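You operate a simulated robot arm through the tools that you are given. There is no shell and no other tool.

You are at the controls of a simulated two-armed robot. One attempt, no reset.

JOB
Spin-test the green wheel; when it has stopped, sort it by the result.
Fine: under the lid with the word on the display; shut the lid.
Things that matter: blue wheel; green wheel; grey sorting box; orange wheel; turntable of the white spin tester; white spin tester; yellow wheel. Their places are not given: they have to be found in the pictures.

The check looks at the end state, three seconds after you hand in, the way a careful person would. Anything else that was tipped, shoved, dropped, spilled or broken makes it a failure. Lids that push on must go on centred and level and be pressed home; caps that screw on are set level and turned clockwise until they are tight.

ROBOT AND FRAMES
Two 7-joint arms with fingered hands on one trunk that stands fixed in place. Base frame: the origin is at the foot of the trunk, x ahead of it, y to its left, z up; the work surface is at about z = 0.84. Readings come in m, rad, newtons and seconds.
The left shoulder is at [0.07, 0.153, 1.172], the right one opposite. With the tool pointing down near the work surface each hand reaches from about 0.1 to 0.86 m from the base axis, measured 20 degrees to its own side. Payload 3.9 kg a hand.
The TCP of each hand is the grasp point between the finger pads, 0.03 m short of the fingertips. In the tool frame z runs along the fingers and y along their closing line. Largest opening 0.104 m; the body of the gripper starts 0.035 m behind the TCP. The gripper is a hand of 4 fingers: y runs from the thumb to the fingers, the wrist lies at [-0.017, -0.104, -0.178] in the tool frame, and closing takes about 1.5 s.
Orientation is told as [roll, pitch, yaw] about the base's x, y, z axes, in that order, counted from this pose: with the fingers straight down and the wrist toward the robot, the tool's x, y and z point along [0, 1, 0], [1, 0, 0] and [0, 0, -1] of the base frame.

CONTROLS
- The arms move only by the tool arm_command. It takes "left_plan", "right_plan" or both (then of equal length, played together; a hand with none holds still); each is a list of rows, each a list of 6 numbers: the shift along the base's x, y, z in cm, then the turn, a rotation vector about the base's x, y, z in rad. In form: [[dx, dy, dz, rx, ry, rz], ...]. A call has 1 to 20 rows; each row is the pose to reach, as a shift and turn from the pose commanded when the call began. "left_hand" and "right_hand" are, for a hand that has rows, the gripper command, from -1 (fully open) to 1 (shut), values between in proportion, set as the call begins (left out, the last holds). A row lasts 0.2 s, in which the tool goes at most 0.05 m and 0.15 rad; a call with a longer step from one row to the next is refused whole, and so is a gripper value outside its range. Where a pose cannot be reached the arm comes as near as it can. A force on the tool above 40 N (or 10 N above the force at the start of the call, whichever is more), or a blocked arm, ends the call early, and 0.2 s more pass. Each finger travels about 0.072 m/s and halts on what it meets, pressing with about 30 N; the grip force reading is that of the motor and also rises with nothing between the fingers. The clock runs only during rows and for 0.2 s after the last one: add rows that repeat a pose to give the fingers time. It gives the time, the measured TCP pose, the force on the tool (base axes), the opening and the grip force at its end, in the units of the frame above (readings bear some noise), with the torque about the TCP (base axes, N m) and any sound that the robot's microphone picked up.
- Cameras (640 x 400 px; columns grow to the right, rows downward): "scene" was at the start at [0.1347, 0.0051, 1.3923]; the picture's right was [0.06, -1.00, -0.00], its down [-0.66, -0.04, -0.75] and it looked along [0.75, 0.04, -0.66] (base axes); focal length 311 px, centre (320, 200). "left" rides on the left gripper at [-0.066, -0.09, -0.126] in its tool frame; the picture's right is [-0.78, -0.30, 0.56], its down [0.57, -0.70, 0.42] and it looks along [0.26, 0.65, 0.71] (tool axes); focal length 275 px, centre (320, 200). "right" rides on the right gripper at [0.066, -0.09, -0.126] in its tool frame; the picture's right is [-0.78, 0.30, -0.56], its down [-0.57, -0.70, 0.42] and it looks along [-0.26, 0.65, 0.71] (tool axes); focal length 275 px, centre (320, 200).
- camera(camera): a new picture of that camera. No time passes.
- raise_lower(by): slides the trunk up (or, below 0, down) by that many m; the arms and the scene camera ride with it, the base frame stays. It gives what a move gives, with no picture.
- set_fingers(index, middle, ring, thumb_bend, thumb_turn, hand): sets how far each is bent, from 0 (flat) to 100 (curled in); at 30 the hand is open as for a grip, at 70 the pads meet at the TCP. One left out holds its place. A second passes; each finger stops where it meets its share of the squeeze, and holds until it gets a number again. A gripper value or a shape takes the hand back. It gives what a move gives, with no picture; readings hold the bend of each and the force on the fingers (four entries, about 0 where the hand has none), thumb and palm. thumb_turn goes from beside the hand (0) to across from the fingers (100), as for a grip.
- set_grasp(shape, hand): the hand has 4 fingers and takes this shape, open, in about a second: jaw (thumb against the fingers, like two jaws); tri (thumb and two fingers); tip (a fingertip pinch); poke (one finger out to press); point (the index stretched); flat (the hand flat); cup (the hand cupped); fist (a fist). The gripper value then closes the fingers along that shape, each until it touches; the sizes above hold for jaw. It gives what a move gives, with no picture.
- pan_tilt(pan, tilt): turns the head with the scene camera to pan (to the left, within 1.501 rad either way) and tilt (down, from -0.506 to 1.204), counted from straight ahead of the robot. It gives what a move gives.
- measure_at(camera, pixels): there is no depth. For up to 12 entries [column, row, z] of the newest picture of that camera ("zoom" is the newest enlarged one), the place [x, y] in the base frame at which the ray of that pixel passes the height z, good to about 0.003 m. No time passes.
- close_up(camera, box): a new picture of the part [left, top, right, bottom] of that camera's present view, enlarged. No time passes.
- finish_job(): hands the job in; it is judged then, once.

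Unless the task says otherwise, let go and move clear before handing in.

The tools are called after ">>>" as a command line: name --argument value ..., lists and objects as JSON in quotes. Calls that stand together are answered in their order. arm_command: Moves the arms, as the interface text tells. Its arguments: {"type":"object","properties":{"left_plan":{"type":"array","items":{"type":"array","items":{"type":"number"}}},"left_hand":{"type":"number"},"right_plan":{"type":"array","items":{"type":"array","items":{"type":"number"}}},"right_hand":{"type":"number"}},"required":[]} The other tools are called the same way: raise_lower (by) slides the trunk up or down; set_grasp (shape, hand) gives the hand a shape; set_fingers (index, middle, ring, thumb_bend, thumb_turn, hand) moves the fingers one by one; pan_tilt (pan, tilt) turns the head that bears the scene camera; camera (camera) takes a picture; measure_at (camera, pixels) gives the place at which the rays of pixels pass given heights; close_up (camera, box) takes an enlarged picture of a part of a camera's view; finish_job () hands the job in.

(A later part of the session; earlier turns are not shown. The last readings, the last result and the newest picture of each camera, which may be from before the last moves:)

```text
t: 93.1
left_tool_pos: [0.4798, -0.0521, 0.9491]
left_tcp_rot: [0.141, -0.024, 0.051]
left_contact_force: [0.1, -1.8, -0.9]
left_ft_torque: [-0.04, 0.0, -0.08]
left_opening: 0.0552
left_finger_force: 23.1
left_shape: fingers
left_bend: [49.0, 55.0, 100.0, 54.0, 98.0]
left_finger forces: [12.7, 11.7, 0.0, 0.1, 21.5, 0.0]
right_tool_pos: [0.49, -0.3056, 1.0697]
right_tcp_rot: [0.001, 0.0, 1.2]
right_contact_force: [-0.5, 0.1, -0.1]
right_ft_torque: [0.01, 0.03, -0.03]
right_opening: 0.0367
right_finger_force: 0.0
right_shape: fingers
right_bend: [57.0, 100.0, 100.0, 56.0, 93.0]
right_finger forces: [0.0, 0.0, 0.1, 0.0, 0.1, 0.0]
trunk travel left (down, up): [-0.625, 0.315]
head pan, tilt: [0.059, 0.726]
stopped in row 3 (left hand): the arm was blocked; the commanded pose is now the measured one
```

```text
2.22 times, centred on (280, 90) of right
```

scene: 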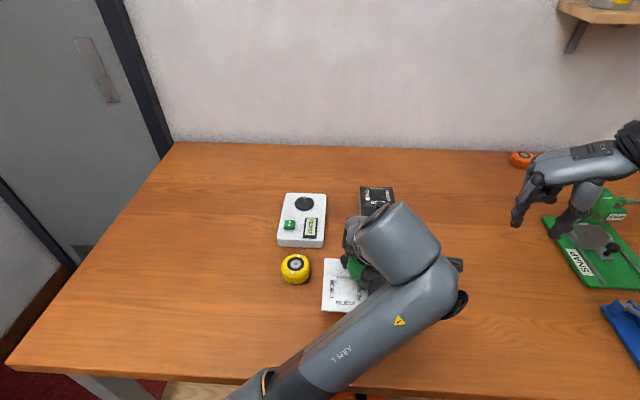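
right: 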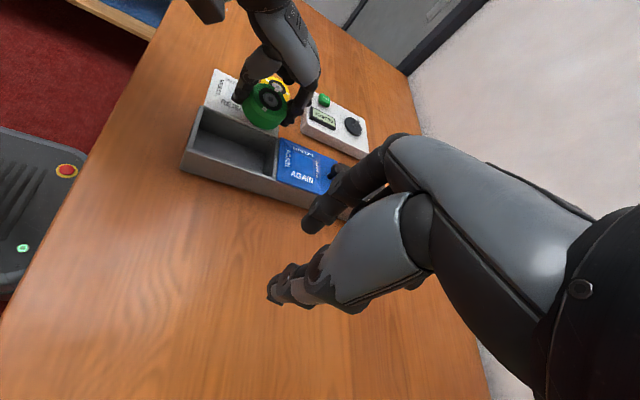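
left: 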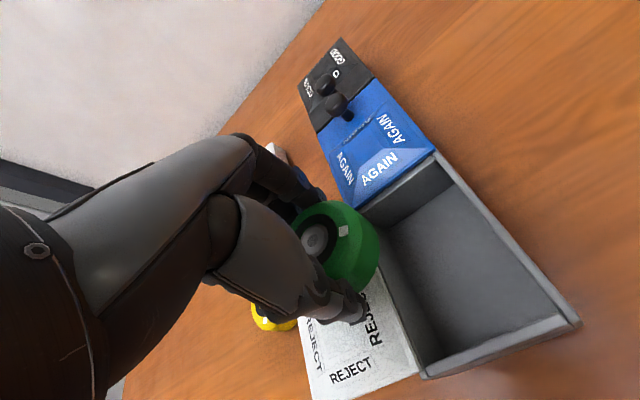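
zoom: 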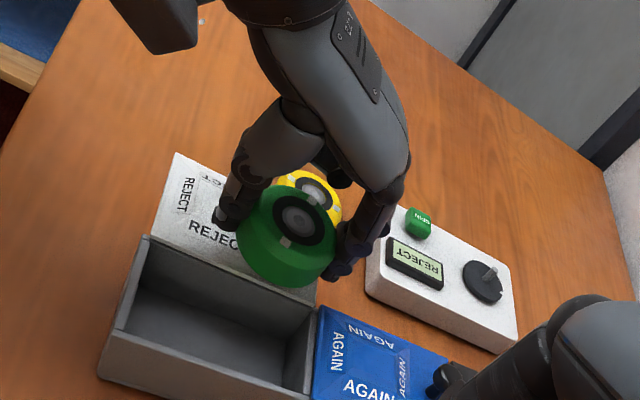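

The wheel has been nudged toward the lid's knob side, with only about 2 N on it; nothing is knocked. I'll go straight up from the present pose in small steps.

>>> arm_command --left_plan '[[0, 0, 0.5, 0, 0, 0], [0, 0, 1, 0, 0, 0], [0, 0, 2, 0, 0, 0], [0, 0, 3, 0, 0, 0], [0, 0, 4, 0, 0, 0], [0, 0, 5, 0, 0, 0], [0, 0, 6, 0, 0, 0], [0, 0, 6, 0, 0, 0]]'

>>> camera --camera "scene"

>>> close_up --camera "right" --box '[180, 0, 380, 180]'

```text
t: 95.1
left_tool_pos: [0.4946, -0.0172, 0.9921]
left_tcp_rot: [0.229, -0.044, 0.095]
left_contact_force: [0.1, 1.0, -1.2]
left_ft_torque: [0.01, 0.03, 0.01]
left_opening: 0.0551
left_finger_force: 22.9
left_shape: fingers
left_bend: [48.0, 57.0, 100.0, 54.0, 97.0]
left_finger forces: [13.6, 11.5, 0.0, 0.1, 21.0, 0.0]
right_tool_pos: [0.4887, -0.305, 1.069]
right_tcp_rot: [0.001, -0.001, 1.199]
right_contact_force: [-0.2, -0.4, -0.2]
right_ft_torque: [-0.02, 0.0, 0.01]
right_opening: 0.037
right_finger_force: 0.2
right_shape: fingers
right_bend: [57.0, 100.0, 100.0, 56.0, 93.0]
right_finger forces: [0.1, 0.1, 0.1, 0.1, 0.0, 0.0]
trunk travel left (down, up): [-0.625, 0.315]
head pan, tilt: [0.059, 0.726]
stopped in row 8 (left hand): the arm was blocked; the commanded pose is now the measured one
```

```text
taken
```

scene: 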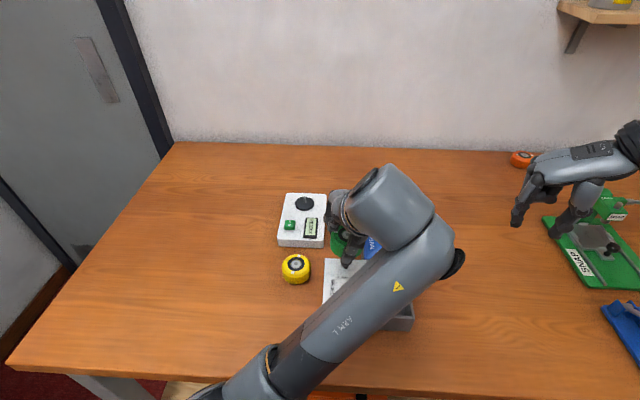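

```text
2.22 times, centred on (280, 90) of right
```

zoom: 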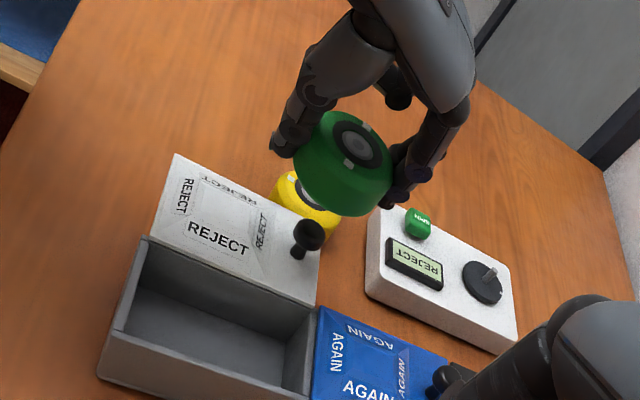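

The wheel is still held and the lid is untouched, but the arm is near a joint limit at this yaw. I'll swing back to the comfortable pose I passed through earlier (0.56, 0.006, 1.01, yaw −0.71) to recover the posture.

>>> arm_command --left_plan '[[0.5, 0.2, 0.8, -0.0263, 0.0143, -0.0993], [1.2, 0.5, 1.6, -0.0527, 0.0285, -0.1986], [2.2, 0.9, 2.2, -0.079, 0.0428, -0.2978], [3.3, 1.3, 2.6, -0.1053, 0.057, -0.3971], [4.4, 1.7, 2.6, -0.1316, 0.0713, -0.4964], [5.5, 2.1, 2.4, -0.158, 0.0855, -0.5957], [6.2, 2.3, 2.2, -0.1843, 0.0998, -0.6949], [6.54, 2.3, 2, -0.2106, 0.114, -0.7942], [6.54, 2.3, 2, -0.2106, 0.114, -0.7942]]'

>>> camera --camera "scene"

>>> close_up --camera "right" --box '[180, 0, 420, 180]'

```text
t: 97.1
left_tool_pos: [0.5598, 0.0051, 1.0125]
left_tcp_rot: [-0.005, 0.002, -0.701]
left_contact_force: [0.2, -0.1, -2.0]
left_ft_torque: [0.02, 0.02, -0.03]
left_opening: 0.0554
left_finger_force: 22.7
left_shape: fingers
left_bend: [48.0, 57.0, 100.0, 55.0, 97.0]
left_finger forces: [13.5, 11.4, 0.0, 0.1, 21.0, 0.1]
right_tool_pos: [0.4887, -0.3057, 1.0696]
right_tcp_rot: [0.001, 0.0, 1.199]
right_contact_force: [0.0, -0.4, 0.2]
right_ft_torque: [0.02, 0.01, -0.01]
right_opening: 0.0367
right_finger_force: 0.1
right_shape: fingers
right_bend: [57.0, 100.0, 100.0, 56.0, 93.0]
right_finger forces: [0.0, 0.1, 0.0, 0.0, 0.1, 0.0]
trunk travel left (down, up): [-0.625, 0.315]
head pan, tilt: [0.059, 0.726]
```

```text
taken
```

scene: 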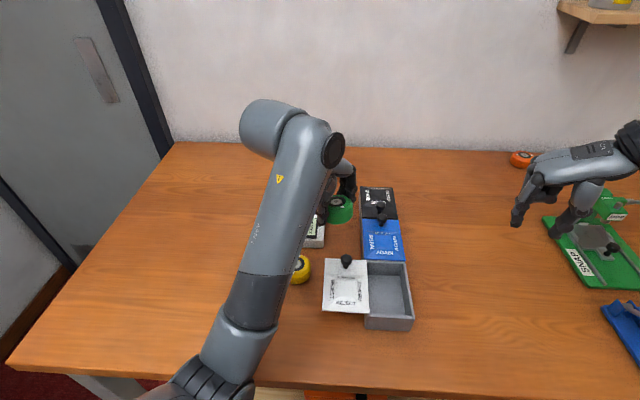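

```text
2.22 times, centred on (300, 90) of right
```

zoom: 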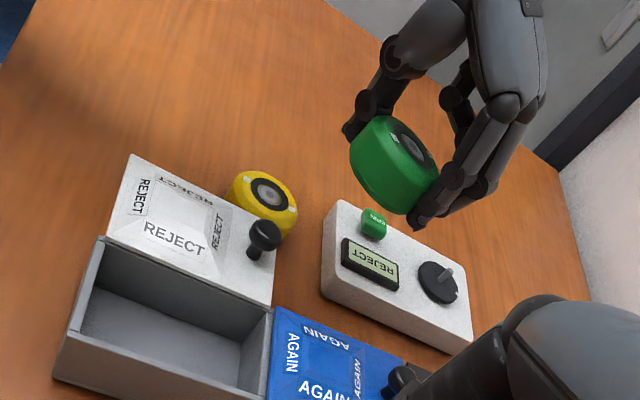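

Posture recovered and the wheel is still firmly held; the lid is even a bit further open, with the compartment fully exposed. I'll go to just above the compartment at z≈1.03 with yaw −0.15 and check the pose before using the trunk to lower.

>>> arm_command --left_plan '[[-1, -1, 1, 0, 0, 0.07], [-2.2, -2.4, 1.8, 0, 0, 0.15], [-3.6, -4, 1.8, 0, 0, 0.23], [-5, -5.6, 1.8, 0, 0, 0.31], [-6.5, -7.2, 1.8, 0, 0, 0.39], [-8, -8.8, 1.8, 0, 0, 0.47], [-9.4, -10.2, 1.8, 0, 0, 0.55], [-9.8, -10.5, 1.8, 0, 0, 0.55], [-9.8, -10.5, 1.8, 0, 0, 0.55]]'

>>> close_up --camera "right" --box '[160, 0, 400, 180]'

>>> camera --camera "scene"

```text
t: 98.7
left_tool_pos: [0.5015, -0.0432, 1.0145]
left_tcp_rot: [0.14, -0.036, -0.079]
left_contact_force: [-0.3, 0.6, -1.4]
left_ft_torque: [-0.02, 0.0, -0.01]
left_opening: 0.0553
left_finger_force: 22.9
left_shape: fingers
left_bend: [48.0, 57.0, 100.0, 55.0, 97.0]
left_finger forces: [13.3, 11.3, 0.0, 0.0, 20.9, 0.0]
right_tool_pos: [0.4887, -0.3052, 1.07]
right_tcp_rot: [0.0, -0.001, 1.198]
right_contact_force: [0.2, -0.1, -0.3]
right_ft_torque: [0.03, -0.02, 0.04]
right_opening: 0.0368
right_finger_force: 0.1
right_shape: fingers
right_bend: [57.0, 100.0, 100.0, 56.0, 93.0]
right_finger forces: [0.1, 0.0, 0.1, 0.1, 0.0, 0.0]
trunk travel left (down, up): [-0.625, 0.315]
head pan, tilt: [0.059, 0.726]
stopped in row 8 (left hand): the arm was blocked; the commanded pose is now the measured one
```

```text
2.22 times, centred on (280, 90) of right
```

zoom: 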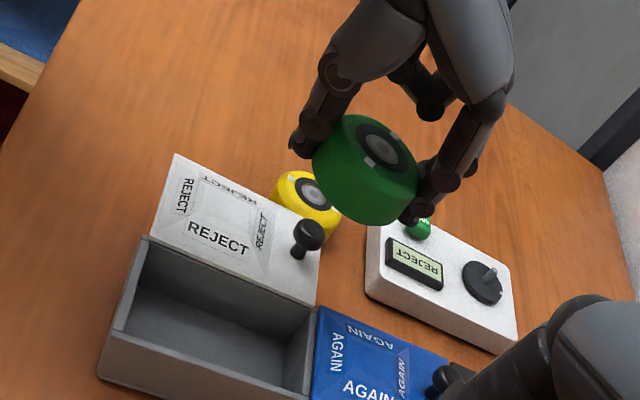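

```text
taken
```

scene: 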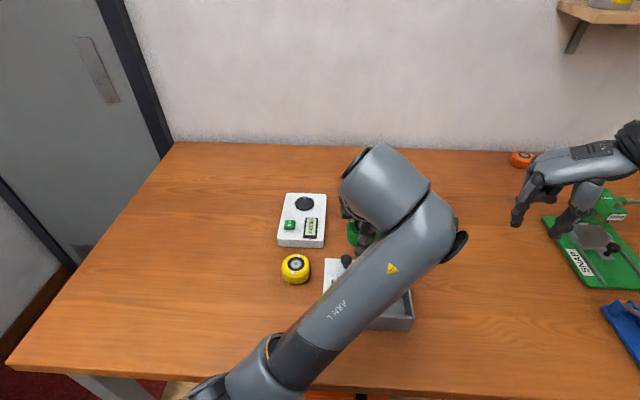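

The left arm hits a limit for yaw near 0 this far across, so lowering the wheel deep with this hand isn't practical. The right arm can reach there comfortably, so I'll set the wheel down on the free table to the right of the box and let the right hand place it. First I'll rotate the left hand back to an easy yaw (−1.3) and move the right hand out of the way.

>>> arm_command --left_plan '[[0.5, 0.5, 0.5, -0.0082, 0.0113, -0.1106], [1, 1, 1, -0.0165, 0.0226, -0.2211], [1.5, 1.5, 1.5, -0.0247, 0.0339, -0.3317], [2, 2, 1.5, -0.0329, 0.0452, -0.4423], [2, 2, 1.5, -0.0412, 0.0565, -0.5528], [2, 2, 1.5, -0.0494, 0.0679, -0.6634], [2, 2, 1.5, -0.0577, 0.0792, -0.7739], [2, 2, 1.5, -0.0659, 0.0905, -0.8845], [2, 2, 1.5, -0.0741, 0.1018, -0.9951], [2, 2, 1.5, -0.0824, 0.1131, -1.1056], [2, 2, 1.5, -0.0906, 0.1244, -1.2162], [2, 2, 1.5, -0.0906, 0.1244, -1.2162]]' --right_plan '[[-0.3, -1, 1, 0, 0, 0], [-0.6, -2, 2, 0, 0, 0], [-0.9, -3, 3, 0, 0, 0], [-1.2, -4, 4, 0, 0, 0], [-1.5, -5, 5, 0, 0, 0], [-1.8, -6, 6, 0, 0, 0], [-2.1, -7, 7, 0, 0, 0], [-2.4, -8, 8, 0, 0, 0], [-2.7, -9, 9, 0, 0, 0], [-3, -10, 10, 0, 0, 0], [-3, -10, 11, 0, 0, 0], [-3, -10, 11, 0, 0, 0]]'

>>> camera --camera "scene"

```text
t: 101.3
left_tool_pos: [0.5206, -0.0236, 1.029]
left_tcp_rot: [-0.003, 0.0, -1.298]
left_contact_force: [0.4, -0.1, -1.1]
left_ft_torque: [-0.02, -0.01, 0.0]
left_opening: 0.0553
left_finger_force: 22.6
left_shape: fingers
left_bend: [48.0, 57.0, 100.0, 55.0, 97.0]
left_finger forces: [13.2, 11.1, 0.1, 0.0, 20.8, 0.1]
right_tool_pos: [0.4593, -0.4041, 1.1798]
right_tcp_rot: [-0.001, 0.0, 1.199]
right_contact_force: [0.6, 0.1, 1.0]
right_ft_torque: [-0.02, 0.01, 0.0]
right_opening: 0.0369
right_finger_force: 0.1
right_shape: fingers
right_bend: [57.0, 100.0, 100.0, 56.0, 93.0]
right_finger forces: [0.1, 0.0, 0.1, 0.0, 0.0, 0.0]
trunk travel left (down, up): [-0.625, 0.315]
head pan, tilt: [0.059, 0.726]
```

```text
taken
```

scene: 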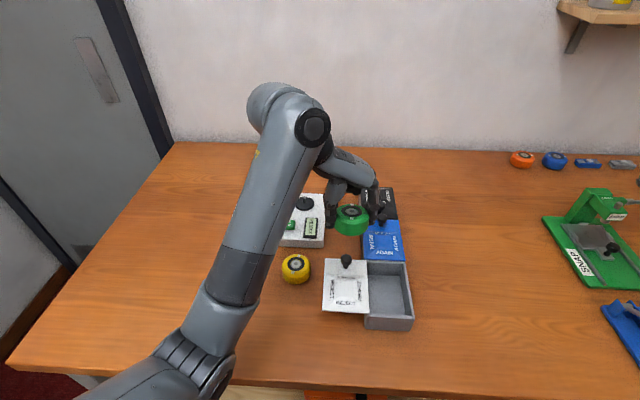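

Posture is good again (yaw −1.30, level). I'll carry the wheel across to above the free table spot at about (0.46, −0.24).

>>> arm_command --left_plan '[[-0.5, -2, 0, 0, 0, 0], [-1, -4, 0, 0, 0, 0], [-1.5, -6, 0, 0, 0, 0], [-2, -8, 0, 0, 0, 0], [-2.6, -10, 0, 0, 0, 0], [-3.2, -12, 0, 0, 0, 0], [-3.8, -14, 0, 0, 0, 0], [-4.4, -16, 0, 0, 0, 0], [-5, -18, 0, 0, 0, 0], [-5.6, -20, 0, 0, 0, 0], [-6.1, -21.6, 0, 0, 0, 0], [-6.1, -21.6, 0, 0, 0, 0]]'

>>> camera --camera "scene"

>>> camera --camera "right"

```text
t: 103.9
left_tool_pos: [0.4599, -0.2394, 1.0309]
left_tcp_rot: [-0.004, 0.002, -1.298]
left_contact_force: [-0.1, -0.4, -1.0]
left_ft_torque: [0.0, -0.01, -0.03]
left_opening: 0.0551
left_finger_force: 23.2
left_shape: fingers
left_bend: [48.0, 57.0, 100.0, 55.0, 97.0]
left_finger forces: [13.1, 10.9, 0.1, 0.0, 20.7, 0.0]
right_tool_pos: [0.4603, -0.4053, 1.1798]
right_tcp_rot: [0.0, 0.0, 1.199]
right_contact_force: [0.4, 0.2, -0.3]
right_ft_torque: [0.02, -0.04, 0.0]
right_opening: 0.0369
right_finger_force: 0.1
right_shape: fingers
right_bend: [57.0, 100.0, 100.0, 56.0, 93.0]
right_finger forces: [0.0, 0.0, 0.1, 0.1, 0.0, 0.0]
trunk travel left (down, up): [-0.625, 0.315]
head pan, tilt: [0.059, 0.726]
```

```text
taken
```

scene: 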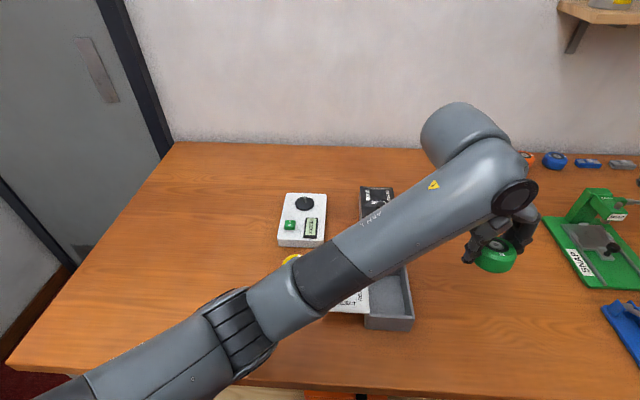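

```text
taken
```

right: 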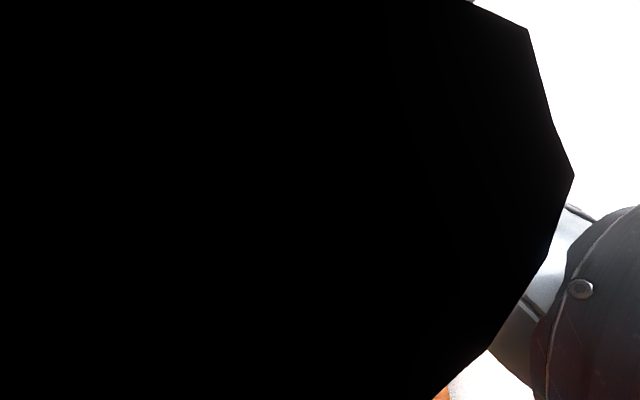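

The wheel is over free table at scene (495,258), but the right camera is black, so something is right against it. I'll pan the head right to check clearance between the arms before doing anything.

>>> pan_tilt --pan -0.45 --tilt 0.5

>>> camera --camera "scene"

>>> camera --camera "left"

```text
t: 104.8
left_tool_pos: [0.4596, -0.2398, 1.0293]
left_tcp_rot: [-0.006, 0.002, -1.298]
left_contact_force: [0.6, -0.2, -1.2]
left_ft_torque: [0.02, -0.02, 0.0]
left_opening: 0.0554
left_finger_force: 22.6
left_shape: fingers
left_bend: [48.0, 57.0, 100.0, 55.0, 97.0]
left_finger forces: [13.0, 11.0, 0.0, 0.1, 20.6, 0.0]
right_tool_pos: [0.4603, -0.4045, 1.1802]
right_tcp_rot: [-0.001, 0.0, 1.199]
right_contact_force: [-0.4, 0.7, 0.7]
right_ft_torque: [0.01, -0.01, 0.0]
right_opening: 0.0369
right_finger_force: 0.1
right_shape: fingers
right_bend: [57.0, 100.0, 100.0, 56.0, 93.0]
right_finger forces: [0.0, 0.1, 0.0, 0.0, 0.1, 0.0]
trunk travel left (down, up): [-0.625, 0.315]
head pan, tilt: [-0.45, 0.499]
```

```text
taken
```

scene: 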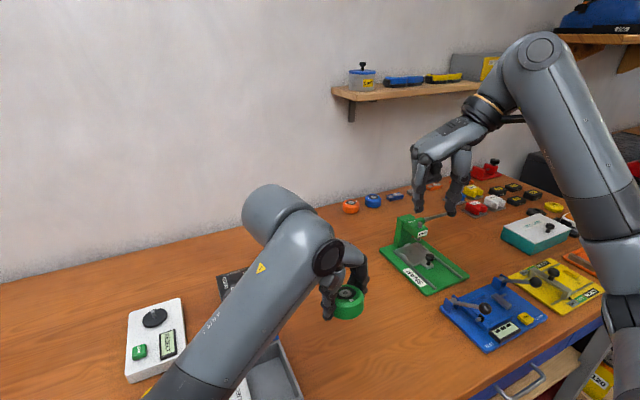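

```text
taken
```

left: 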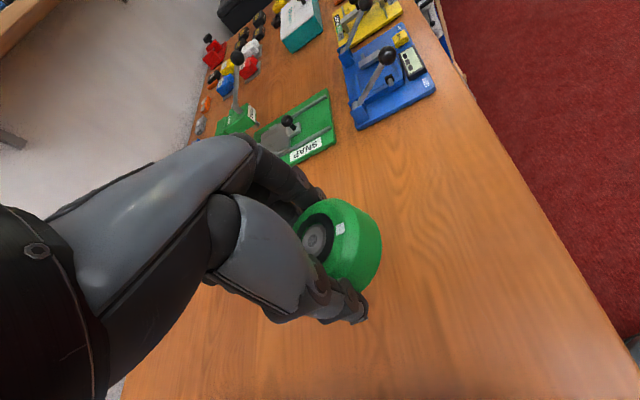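

The arms are well separated and the table under the wheel is free; the devices are further right. I'll recheck the right camera.

>>> camera --camera "right"

```text
taken
```

right: 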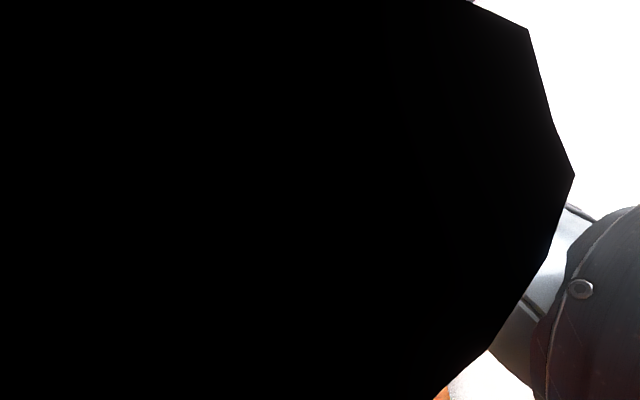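

That is most likely the right arm's own link in front of its camera, and it should clear when the hand moves. I'll lower the wheel with the left hand toward the table in steps.

>>> arm_command --left_plan '[[0, 0, -2, 0, 0, 0], [0, 0, -4, 0, 0, 0], [0, 0, -6, 0, 0, 0], [0, 0, -8, 0, 0, 0], [0, 0, -10, 0, 0, 0], [0, 0, -12, 0, 0, 0], [0, 0, -13.5, 0, 0, 0], [0, 0, -14.2, 0, 0, 0], [0, 0, -14.2, 0, 0, 0]]'

>>> pan_tilt --pan -0.3 --tilt 0.75

>>> camera --camera "scene"

>>> camera --camera "left"

```text
t: 106.8
left_tool_pos: [0.4596, -0.2403, 0.8872]
left_tcp_rot: [-0.003, 0.001, -1.297]
left_contact_force: [0.3, -0.2, -1.8]
left_ft_torque: [0.0, -0.01, -0.02]
left_opening: 0.0549
left_finger_force: 22.3
left_shape: fingers
left_bend: [48.0, 57.0, 100.0, 55.0, 97.0]
left_finger forces: [13.1, 10.9, 0.0, 0.0, 20.7, 0.0]
right_tool_pos: [0.4598, -0.4046, 1.1799]
right_tcp_rot: [0.0, 0.002, 1.201]
right_contact_force: [-0.6, -0.3, -0.7]
right_ft_torque: [0.0, -0.03, 0.01]
right_opening: 0.0371
right_finger_force: 0.1
right_shape: fingers
right_bend: [57.0, 100.0, 100.0, 56.0, 93.0]
right_finger forces: [0.0, 0.1, 0.1, 0.0, 0.1, 0.0]
trunk travel left (down, up): [-0.625, 0.315]
head pan, tilt: [-0.45, 0.499]
```

```text
t: 107.6
left_tool_pos: [0.4602, -0.2401, 0.887]
left_tcp_rot: [-0.004, 0.0, -1.297]
left_contact_force: [0.5, -0.4, -1.2]
left_ft_torque: [-0.01, -0.01, 0.0]
left_opening: 0.0551
left_finger_force: 22.8
left_shape: fingers
left_bend: [48.0, 57.0, 100.0, 55.0, 97.0]
left_finger forces: [13.1, 10.8, 0.1, 0.1, 20.7, 0.1]
right_tool_pos: [0.4593, -0.4061, 1.1803]
right_tcp_rot: [0.0, 0.0, 1.198]
right_contact_force: [-0.7, 0.3, 0.3]
right_ft_torque: [0.03, -0.02, -0.03]
right_opening: 0.0367
right_finger_force: 0.1
right_shape: fingers
right_bend: [57.0, 100.0, 100.0, 56.0, 93.0]
right_finger forces: [0.1, 0.0, 0.0, 0.0, 0.0, 0.0]
trunk travel left (down, up): [-0.625, 0.315]
head pan, tilt: [-0.3, 0.75]
```

```text
taken
```

scene: 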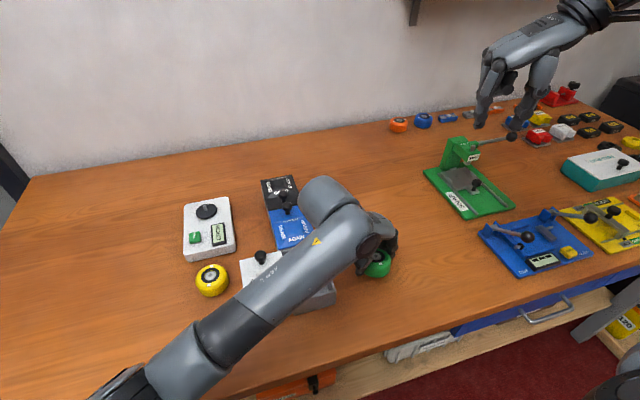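

```text
taken
```

left: 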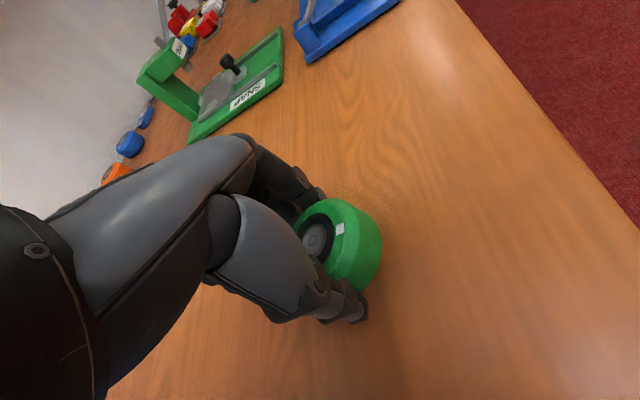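

No contact so far at TCP z 0.887, about 1 cm above touchdown. I'll lower in small steps until the wheel rests on the table.

>>> arm_command --left_plan '[[0, 0, -0.3, 0, 0, 0], [0, 0, -0.6, 0, 0, 0], [0, 0, -0.8, 0, 0, 0], [0, 0, -0.9, 0, 0, 0], [0, 0, -0.9, 0, 0, 0]]'

```text
t: 108.8
left_tool_pos: [0.4585, -0.2407, 0.877]
left_tcp_rot: [-0.004, 0.0, -1.297]
left_contact_force: [1.2, -0.1, -1.2]
left_ft_torque: [0.02, -0.02, -0.03]
left_opening: 0.0551
left_finger_force: 23.0
left_shape: fingers
left_bend: [48.0, 57.0, 100.0, 55.0, 97.0]
left_finger forces: [13.2, 10.7, 0.0, 0.1, 20.7, 0.0]
right_tool_pos: [0.4596, -0.4041, 1.1803]
right_tcp_rot: [-0.002, 0.0, 1.2]
right_contact_force: [-1.2, 0.2, 0.0]
right_ft_torque: [0.01, 0.02, 0.0]
right_opening: 0.0369
right_finger_force: 0.0
right_shape: fingers
right_bend: [57.0, 100.0, 100.0, 56.0, 93.0]
right_finger forces: [0.1, 0.0, 0.1, 0.1, 0.1, 0.1]
trunk travel left (down, up): [-0.625, 0.315]
head pan, tilt: [-0.3, 0.75]
```

>>> arm_command --left_plan '[[0, 0, -0.1, 0, 0, 0], [0, 0, -0.2, 0, 0, 0], [0, 0, -0.3, 0, 0, 0], [0, 0, -0.3, 0, 0, 0]]'

>>> close_up --camera "scene" --box '[330, 220, 430, 300]'

```text
t: 109.8
left_tool_pos: [0.458, -0.2413, 0.8771]
left_tcp_rot: [-0.004, 0.001, -1.297]
left_contact_force: [0.1, 0.1, 7.1]
left_ft_torque: [0.0, -0.15, 0.01]
left_opening: 0.055
left_finger_force: 23.5
left_shape: fingers
left_bend: [48.0, 57.0, 100.0, 55.0, 97.0]
left_finger forces: [13.1, 11.9, 0.0, 0.0, 21.3, 0.1]
right_tool_pos: [0.4593, -0.4038, 1.1811]
right_tcp_rot: [0.0, 0.0, 1.198]
right_contact_force: [0.1, 0.3, 0.0]
right_ft_torque: [-0.02, -0.02, -0.01]
right_opening: 0.0368
right_finger_force: 0.1
right_shape: fingers
right_bend: [57.0, 100.0, 100.0, 56.0, 93.0]
right_finger forces: [0.0, 0.0, 0.0, 0.0, 0.0, 0.0]
trunk travel left (down, up): [-0.625, 0.315]
head pan, tilt: [-0.3, 0.75]
```

```text
5.00 times, centred on (380, 260) of scene
```

zoom: 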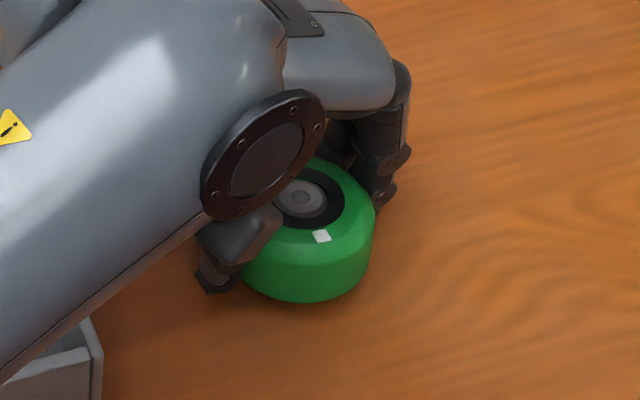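

The 7 N upward force shows the wheel is on the table. I'll release it and lift the left hand straight up, then take it back to the left side.

>>> set_fingers --hand "left" --index 30 --middle 30 --thumb_bend 30

>>> arm_command --left_plan '[[0, 0, 1, 0, 0, 0], [0, 0, 3, 0, 0, 0], [0, 0, 5.5, 0, 0, 0], [0, 0, 8, 0, 0, 0], [0, 0, 11, 0, 0, 0], [0, 0, 14, 0, 0, 0], [1, 2, 16, 0, 0, 0], [2, 5, 17, 0, 0, 0], [3, 9, 17, 0, 0, 0], [4, 13, 17, 0, 0, 0], [5, 17, 17, 0, 0, 0], [6, 21, 17, 0, 0, 0], [6, 25, 17, 0, 0, 0], [6, 29, 17, 0, 0, 0], [6, 33, 17, 0, 0, 0], [6, 37, 17, 0, 0, 0], [6, 41, 17, 0, 0, 0], [6, 43, 17, 0, 0, 0], [6, 43, 17, 0, 0, 0]]'

>>> pan_tilt --pan -0.1 --tilt 0.75

>>> camera --camera "scene"

```text
t: 110.8
left_tool_pos: [0.4601, -0.2411, 0.8758]
left_tcp_rot: [-0.003, 0.002, -1.297]
left_contact_force: [-0.2, 0.6, 0.3]
left_ft_torque: [0.01, 0.04, 0.05]
left_opening: 0.1042
left_finger_force: 0.0
left_shape: fingers
left_bend: [30.0, 30.0, 100.0, 30.0, 94.0]
left_finger forces: [0.1, 0.0, 0.0, 0.2, 0.1, 0.0]
right_tool_pos: [0.4594, -0.4041, 1.1806]
right_tcp_rot: [0.0, 0.0, 1.2]
right_contact_force: [-0.4, -0.2, 0.0]
right_ft_torque: [-0.01, -0.01, -0.02]
right_opening: 0.0368
right_finger_force: 0.0
right_shape: fingers
right_bend: [57.0, 100.0, 100.0, 56.0, 93.0]
right_finger forces: [0.1, 0.1, 0.1, 0.0, 0.1, 0.0]
trunk travel left (down, up): [-0.625, 0.315]
head pan, tilt: [-0.3, 0.75]
```

```text
t: 114.8
left_tool_pos: [0.5205, 0.1898, 1.0453]
left_tcp_rot: [-0.004, 0.001, -1.297]
left_contact_force: [0.3, -0.2, 0.0]
left_ft_torque: [-0.05, -0.01, 0.05]
left_opening: 0.1045
left_finger_force: 0.0
left_shape: fingers
left_bend: [30.0, 30.0, 100.0, 30.0, 94.0]
left_finger forces: [0.0, 0.1, 0.1, 0.1, 0.0, 0.1]
right_tool_pos: [0.4592, -0.4032, 1.1809]
right_tcp_rot: [0.0, -0.002, 1.199]
right_contact_force: [0.2, -0.5, 0.2]
right_ft_torque: [-0.01, 0.01, 0.01]
right_opening: 0.0369
right_finger_force: 0.1
right_shape: fingers
right_bend: [57.0, 100.0, 100.0, 56.0, 93.0]
right_finger forces: [0.1, 0.1, 0.0, 0.0, 0.0, 0.0]
trunk travel left (down, up): [-0.625, 0.315]
head pan, tilt: [-0.3, 0.75]
```

```text
t: 115.5
left_tool_pos: [0.5209, 0.1894, 1.0455]
left_tcp_rot: [-0.004, 0.002, -1.297]
left_contact_force: [0.9, 0.7, -0.5]
left_ft_torque: [0.01, -0.01, -0.02]
left_opening: 0.1046
left_finger_force: 0.2
left_shape: fingers
left_bend: [30.0, 30.0, 100.0, 30.0, 94.0]
left_finger forces: [0.0, 0.0, 0.1, 0.0, 0.1, 0.1]
right_tool_pos: [0.4601, -0.4054, 1.1809]
right_tcp_rot: [0.0, 0.001, 1.199]
right_contact_force: [0.2, 0.0, -0.8]
right_ft_torque: [-0.02, 0.0, -0.01]
right_opening: 0.0367
right_finger_force: 0.1
right_shape: fingers
right_bend: [57.0, 100.0, 100.0, 56.0, 93.0]
right_finger forces: [0.0, 0.0, 0.0, 0.0, 0.1, 0.0]
trunk travel left (down, up): [-0.625, 0.315]
head pan, tilt: [-0.099, 0.75]
```

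```text
taken
```

scene: 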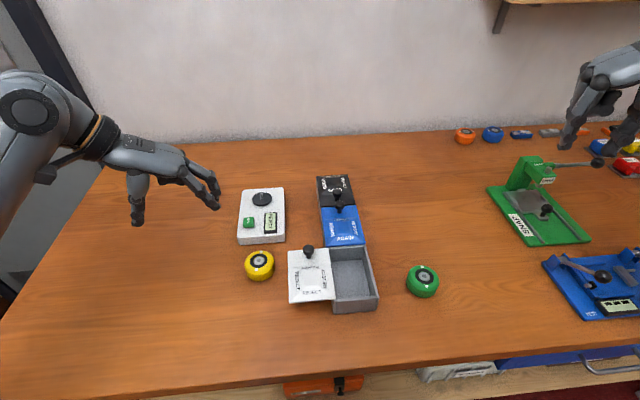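

The green wheel now stands on the free table at (422,281), with the lid open and everything else in place. I'll measure the wheel's position precisely and prepare the right hand.

>>> close_up --camera "scene" --box '[390, 255, 454, 305]'

>>> measure_at --camera "zoom" --pixels '[[320, 200, 0.8735], [320, 200, 0.87], [340, 200, 0.8735], [300, 200, 0.8735]]'

>>> set_fingers --hand "right" --index 30 --middle 30 --ring 100 --thumb_bend 30 --thumb_turn 97

```text
8.00 times, centred on (422, 280) of scene
```

zoom: 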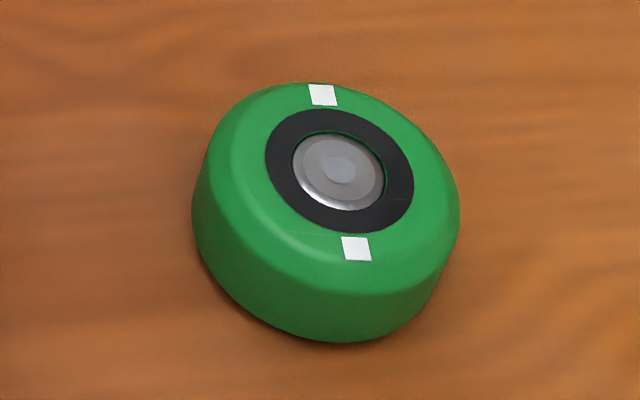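

```text
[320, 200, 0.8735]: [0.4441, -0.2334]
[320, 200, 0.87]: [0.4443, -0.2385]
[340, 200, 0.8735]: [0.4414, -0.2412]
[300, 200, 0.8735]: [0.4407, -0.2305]
```

```text
t: 116.5
left_tool_pos: [0.5204, 0.189, 1.0461]
left_tcp_rot: [-0.003, 0.001, -1.297]
left_contact_force: [0.5, 0.3, 0.1]
left_ft_torque: [-0.01, -0.03, 0.01]
left_opening: 0.1045
left_finger_force: 0.0
left_shape: fingers
left_bend: [30.0, 30.0, 100.0, 30.0, 94.0]
left_finger forces: [0.0, 0.1, 0.1, 0.0, 0.0, 0.1]
right_tool_pos: [0.46, -0.4044, 1.18]
right_tcp_rot: [0.001, 0.0, 1.199]
right_contact_force: [0.6, 0.0, -0.2]
right_ft_torque: [0.01, -0.01, 0.0]
right_opening: 0.1044
right_finger_force: 0.0
right_shape: fingers
right_bend: [30.0, 30.0, 100.0, 30.0, 94.0]
right_finger forces: [0.1, 0.0, 0.0, 0.0, 0.1, 0.1]
trunk travel left (down, up): [-0.625, 0.315]
head pan, tilt: [-0.099, 0.75]
```

I'll turn the head back to its calibrated direction for the precise measurement.

>>> pan_tilt --pan 0.059 --tilt 0.726

>>> camera --camera "scene"

>>> close_up --camera "scene" --box '[430, 275, 510, 325]'

>>> close_up --camera "scene" --box '[310, 245, 430, 335]'

```text
t: 117.2
left_tool_pos: [0.521, 0.19, 1.0468]
left_tcp_rot: [-0.005, 0.002, -1.299]
left_contact_force: [-0.3, -0.2, -0.6]
left_ft_torque: [-0.03, 0.0, -0.03]
left_opening: 0.1043
left_finger_force: 0.1
left_shape: fingers
left_bend: [30.0, 30.0, 100.0, 30.0, 94.0]
left_finger forces: [0.1, 0.1, 0.0, 0.0, 0.1, 0.0]
right_tool_pos: [0.4592, -0.4052, 1.1797]
right_tcp_rot: [0.0, -0.001, 1.198]
right_contact_force: [0.2, 0.0, -0.1]
right_ft_torque: [-0.01, 0.04, -0.02]
right_opening: 0.1041
right_finger_force: 0.0
right_shape: fingers
right_bend: [30.0, 30.0, 100.0, 30.0, 94.0]
right_finger forces: [0.0, 0.1, 0.0, 0.0, 0.0, 0.1]
trunk travel left (down, up): [-0.625, 0.315]
head pan, tilt: [0.059, 0.726]
```

```text
taken
```

scene: 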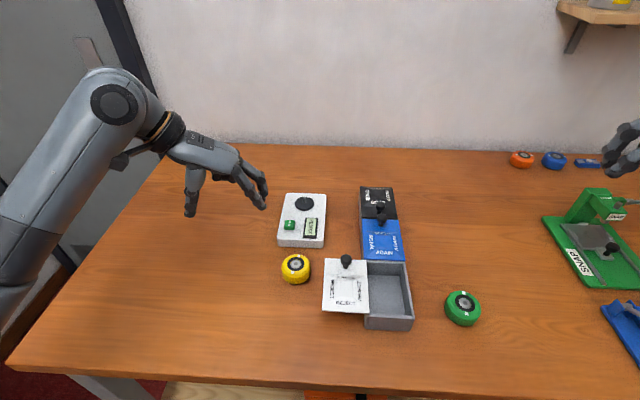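

```text
8.00 times, centred on (470, 300) of scene
```

zoom: 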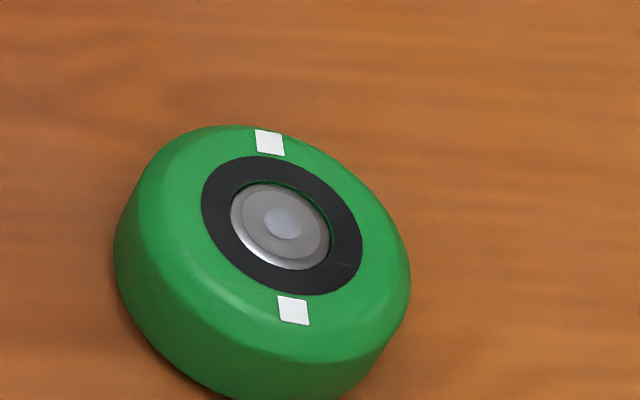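

```text
4.44 times, centred on (370, 290) of scene
```

zoom: 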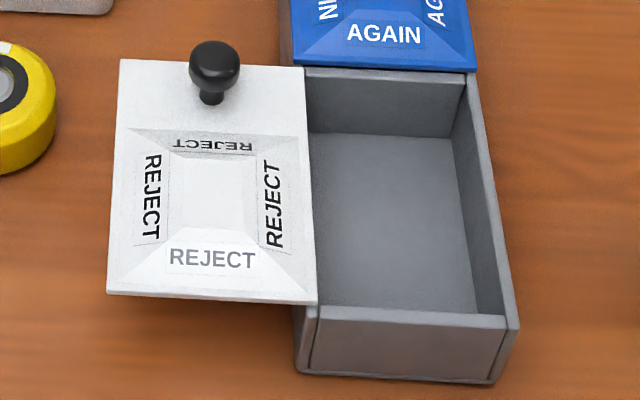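

The wheel centre is at about (0.4505, −0.242). I'll bring the right hand over it at yaw 0, with fingers closing along x and the ring finger curled on the outer side.

>>> arm_command --right_plan '[[0, 1, 0, 0, 0, -0.12], [0, 2, -1, 0, 0, -0.24], [0, 4, -2, 0, 0, -0.36], [0, 6, -4, 0, 0, -0.48], [-0.1, 8, -6, 0, 0, -0.6], [-0.2, 10, -8, 0, 0, -0.72], [-0.3, 12, -10, 0, 0, -0.84], [-0.4, 14, -12, 0, 0, -0.96], [-0.5, 15.5, -14, 0, 0, -1.08], [-0.6, 16.3, -16, 0, 0, -1.2], [-0.6, 16.3, -18, 0, 0, -1.2], [-0.6, 16.3, -18, 0, 0, -1.2]]'

>>> camera --camera "scene"

>>> camera --camera "right"

>>> camera --camera "left"

```text
t: 119.8
left_tool_pos: [0.5211, 0.1905, 1.0458]
left_tcp_rot: [-0.005, 0.0, -1.299]
left_contact_force: [-0.5, -0.5, -0.3]
left_ft_torque: [-0.03, 0.02, 0.0]
left_opening: 0.1044
left_finger_force: 0.1
left_shape: fingers
left_bend: [30.0, 30.0, 100.0, 30.0, 94.0]
left_finger forces: [0.0, 0.0, 0.0, 0.0, 0.2, 0.0]
right_tool_pos: [0.4533, -0.2426, 0.9987]
right_tcp_rot: [-0.001, 0.0, 0.0]
right_contact_force: [-0.6, 0.6, -0.3]
right_ft_torque: [0.01, -0.01, -0.01]
right_opening: 0.1048
right_finger_force: 0.1
right_shape: fingers
right_bend: [30.0, 30.0, 100.0, 30.0, 94.0]
right_finger forces: [0.0, 0.0, 0.0, 0.1, 0.0, 0.0]
trunk travel left (down, up): [-0.625, 0.315]
head pan, tilt: [0.059, 0.726]
```

```text
taken
```

scene: 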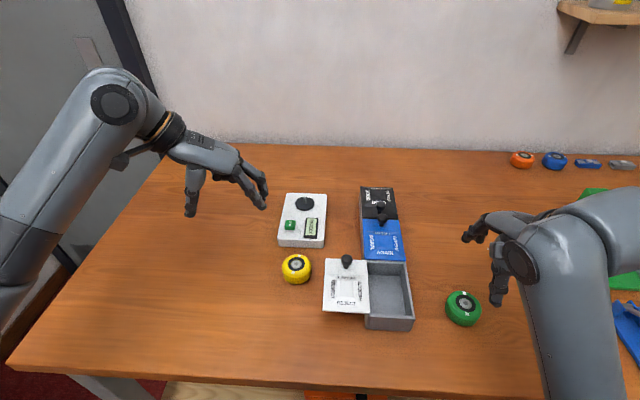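

```text
taken
```

right: 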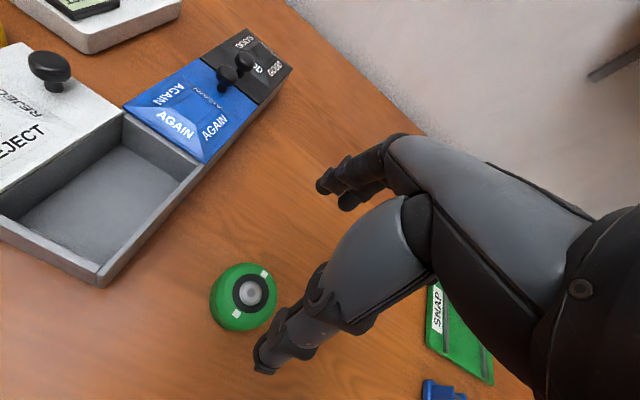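

```text
taken
```

left: 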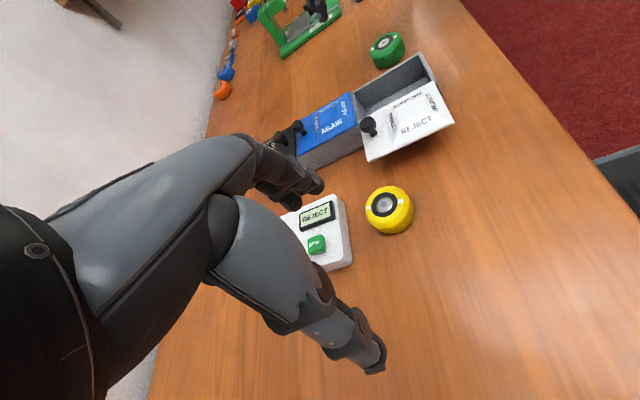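

The right hand is in position; its camera shows the hub at (251,293), close to where it should be below the TCP. I'll shift −1.5 mm in x and descend to just above the wheel's grip height.

>>> arm_command --right_plan '[[-0.15, 0, -2, 0, 0, 0], [-0.15, 0, -4, 0, 0, 0], [-0.15, 0, -6, 0, 0, 0], [-0.15, 0, -8, 0, 0, 0], [-0.15, 0, -8.5, 0, 0, 0], [-0.15, 0, -8.5, 0, 0, 0]]'

>>> close_up --camera "right" --box '[180, 130, 400, 400]'

>>> close_up --camera "scene" --box '[410, 210, 570, 330]'

>>> close_up --camera "left" --box '[300, 0, 480, 120]'

```text
t: 121.2
left_tool_pos: [0.5208, 0.1894, 1.0452]
left_tcp_rot: [-0.003, 0.003, -1.297]
left_contact_force: [0.3, -0.5, -0.7]
left_ft_torque: [-0.02, 0.0, -0.04]
left_opening: 0.1042
left_finger_force: 0.1
left_shape: fingers
left_bend: [30.0, 30.0, 100.0, 30.0, 94.0]
left_finger forces: [0.1, 0.0, 0.1, 0.1, 0.0, 0.0]
right_tool_pos: [0.45, -0.2419, 0.9145]
right_tcp_rot: [0.001, 0.002, 0.0]
right_contact_force: [0.8, -0.2, 0.2]
right_ft_torque: [0.01, 0.01, 0.02]
right_opening: 0.1048
right_finger_force: 0.1
right_shape: fingers
right_bend: [30.0, 30.0, 100.0, 30.0, 94.0]
right_finger forces: [0.0, 0.0, 0.0, 0.1, 0.1, 0.0]
trunk travel left (down, up): [-0.625, 0.315]
head pan, tilt: [0.059, 0.726]
```

```text
1.48 times, centred on (290, 265) of right
```

zoom: 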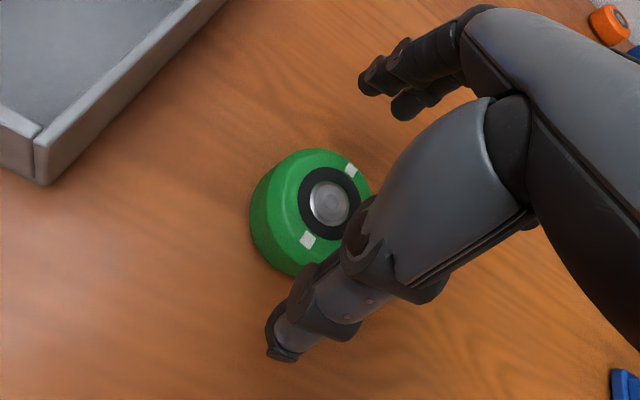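

```text
3.33 times, centred on (490, 270) of scene
```

zoom: 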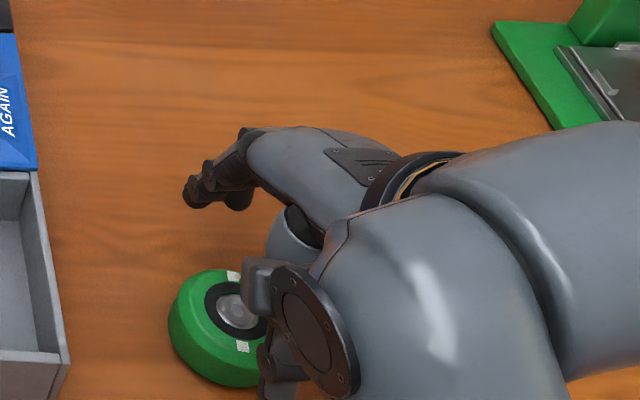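

```text
3.33 times, centred on (390, 60) of left
```

zoom: 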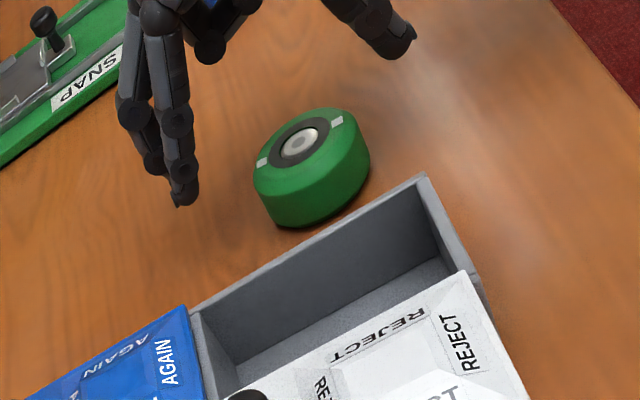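

The wheel lies between the fingers and thumb, with its centre about 4 mm toward the thumb from the TCP, which suits how the grip closes. I'll descend 3.8 cm and close index, middle and thumb.

>>> arm_command --right_plan '[[0, 0, -1.5, 0, 0, 0], [0, 0, -2.8, 0, 0, 0], [0, 0, -3.5, 0, 0, 0], [0, 0, -3.8, 0, 0, 0], [0, 0, -3.8, 0, 0, 0]]'

>>> set_fingers --hand "right" --index 70 --middle 70 --thumb_bend 70

>>> close_up --camera "left" --box '[300, 0, 480, 120]'

>>> close_up --camera "right" --box '[180, 130, 400, 400]'

```text
t: 122.5
left_tool_pos: [0.5212, 0.1898, 1.0461]
left_tcp_rot: [-0.003, 0.002, -1.297]
left_contact_force: [-0.2, -0.1, 0.0]
left_ft_torque: [-0.01, 0.0, -0.02]
left_opening: 0.1047
left_finger_force: 0.2
left_shape: fingers
left_bend: [30.0, 30.0, 100.0, 30.0, 94.0]
left_finger forces: [0.0, 0.0, 0.1, 0.0, 0.1, 0.1]
right_tool_pos: [0.4513, -0.2423, 0.8758]
right_tcp_rot: [-0.001, -0.001, 0.0]
right_contact_force: [0.0, 0.3, 0.9]
right_ft_torque: [0.0, 0.03, -0.02]
right_opening: 0.1048
right_finger_force: 0.2
right_shape: fingers
right_bend: [30.0, 30.0, 100.0, 30.0, 94.0]
right_finger forces: [0.0, 0.0, 0.0, 0.1, 0.0, 0.0]
trunk travel left (down, up): [-0.625, 0.315]
head pan, tilt: [0.059, 0.726]
```

```text
t: 123.5
left_tool_pos: [0.5215, 0.1881, 1.0461]
left_tcp_rot: [-0.006, 0.002, -1.296]
left_contact_force: [-0.3, 0.2, 0.8]
left_ft_torque: [-0.01, 0.0, -0.04]
left_opening: 0.1048
left_finger_force: 0.0
left_shape: fingers
left_bend: [30.0, 30.0, 100.0, 30.0, 94.0]
left_finger forces: [0.0, 0.1, 0.1, 0.0, 0.0, 0.0]
right_tool_pos: [0.4512, -0.2423, 0.8766]
right_tcp_rot: [0.002, 0.0, 0.001]
right_contact_force: [0.6, 0.5, 1.5]
right_ft_torque: [-0.02, -0.12, 0.05]
right_opening: 0.0542
right_finger_force: 18.8
right_shape: fingers
right_bend: [52.0, 54.0, 100.0, 50.0, 98.0]
right_finger forces: [10.0, 10.1, 0.0, 0.0, 17.8, 0.0]
trunk travel left (down, up): [-0.625, 0.315]
head pan, tilt: [0.059, 0.726]
```

```text
3.33 times, centred on (390, 60) of left
```

zoom: 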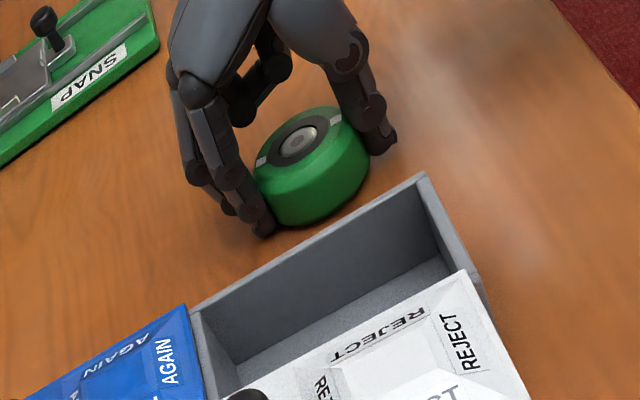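

```text
1.48 times, centred on (290, 265) of right
```

zoom: 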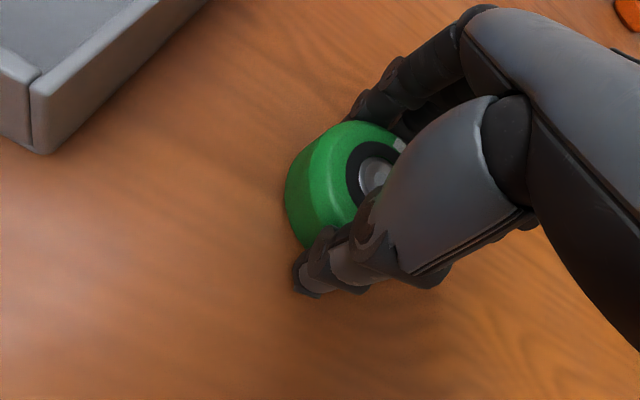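

The right hand holds the wheel with an even grip (10.0/10.1/17.8 N). I'll lift it 12 cm.

>>> arm_command --right_plan '[[0, 0, 0.5, 0, 0, 0], [0, 0, 2, 0, 0, 0], [0, 0, 4, 0, 0, 0], [0, 0, 6, 0, 0, 0], [0, 0, 8, 0, 0, 0], [0, 0, 10, 0, 0, 0], [0, 0, 11, 0, 0, 0], [0, 0, 11, 0, 0, 0]]'

>>> close_up --camera "left" --box '[300, 0, 480, 120]'

>>> close_up --camera "scene" --box '[400, 190, 560, 310]'

```text
t: 125.2
left_tool_pos: [0.5216, 0.1895, 1.0449]
left_tcp_rot: [-0.002, 0.001, -1.296]
left_contact_force: [0.4, 0.1, -0.1]
left_ft_torque: [0.03, -0.01, 0.02]
left_opening: 0.1045
left_finger_force: 0.1
left_shape: fingers
left_bend: [30.0, 30.0, 100.0, 30.0, 94.0]
left_finger forces: [0.1, 0.0, 0.1, 0.0, 0.0, 0.0]
right_tool_pos: [0.4513, -0.242, 0.9869]
right_tcp_rot: [0.0, -0.001, 0.0]
right_contact_force: [-0.6, 0.2, -1.3]
right_ft_torque: [0.0, -0.01, 0.0]
right_opening: 0.0547
right_finger_force: 18.6
right_shape: fingers
right_bend: [52.0, 55.0, 100.0, 50.0, 98.0]
right_finger forces: [9.3, 9.5, 0.1, 0.1, 18.2, 0.0]
trunk travel left (down, up): [-0.625, 0.315]
head pan, tilt: [0.059, 0.726]
```

```text
3.33 times, centred on (390, 60) of left
```

zoom: 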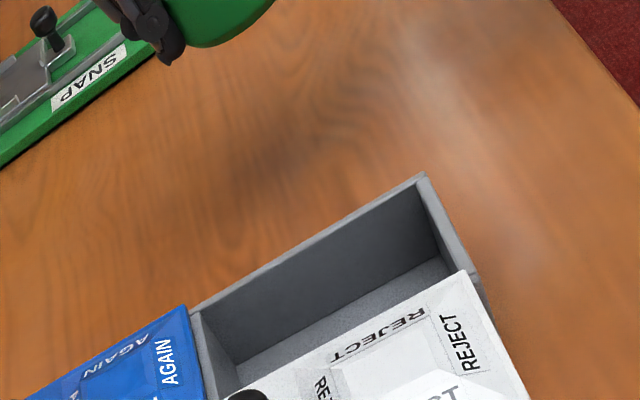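

```text
3.33 times, centred on (480, 250) of scene
```

zoom: 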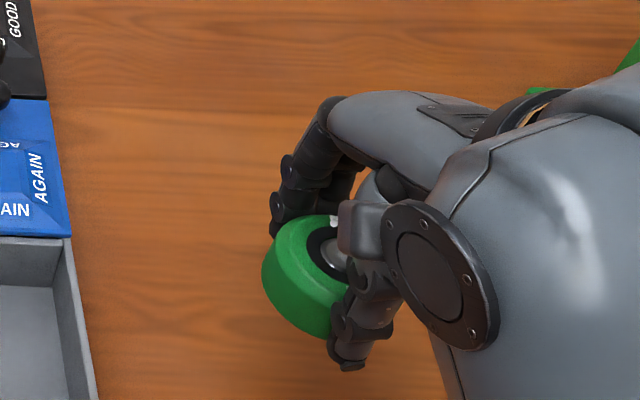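

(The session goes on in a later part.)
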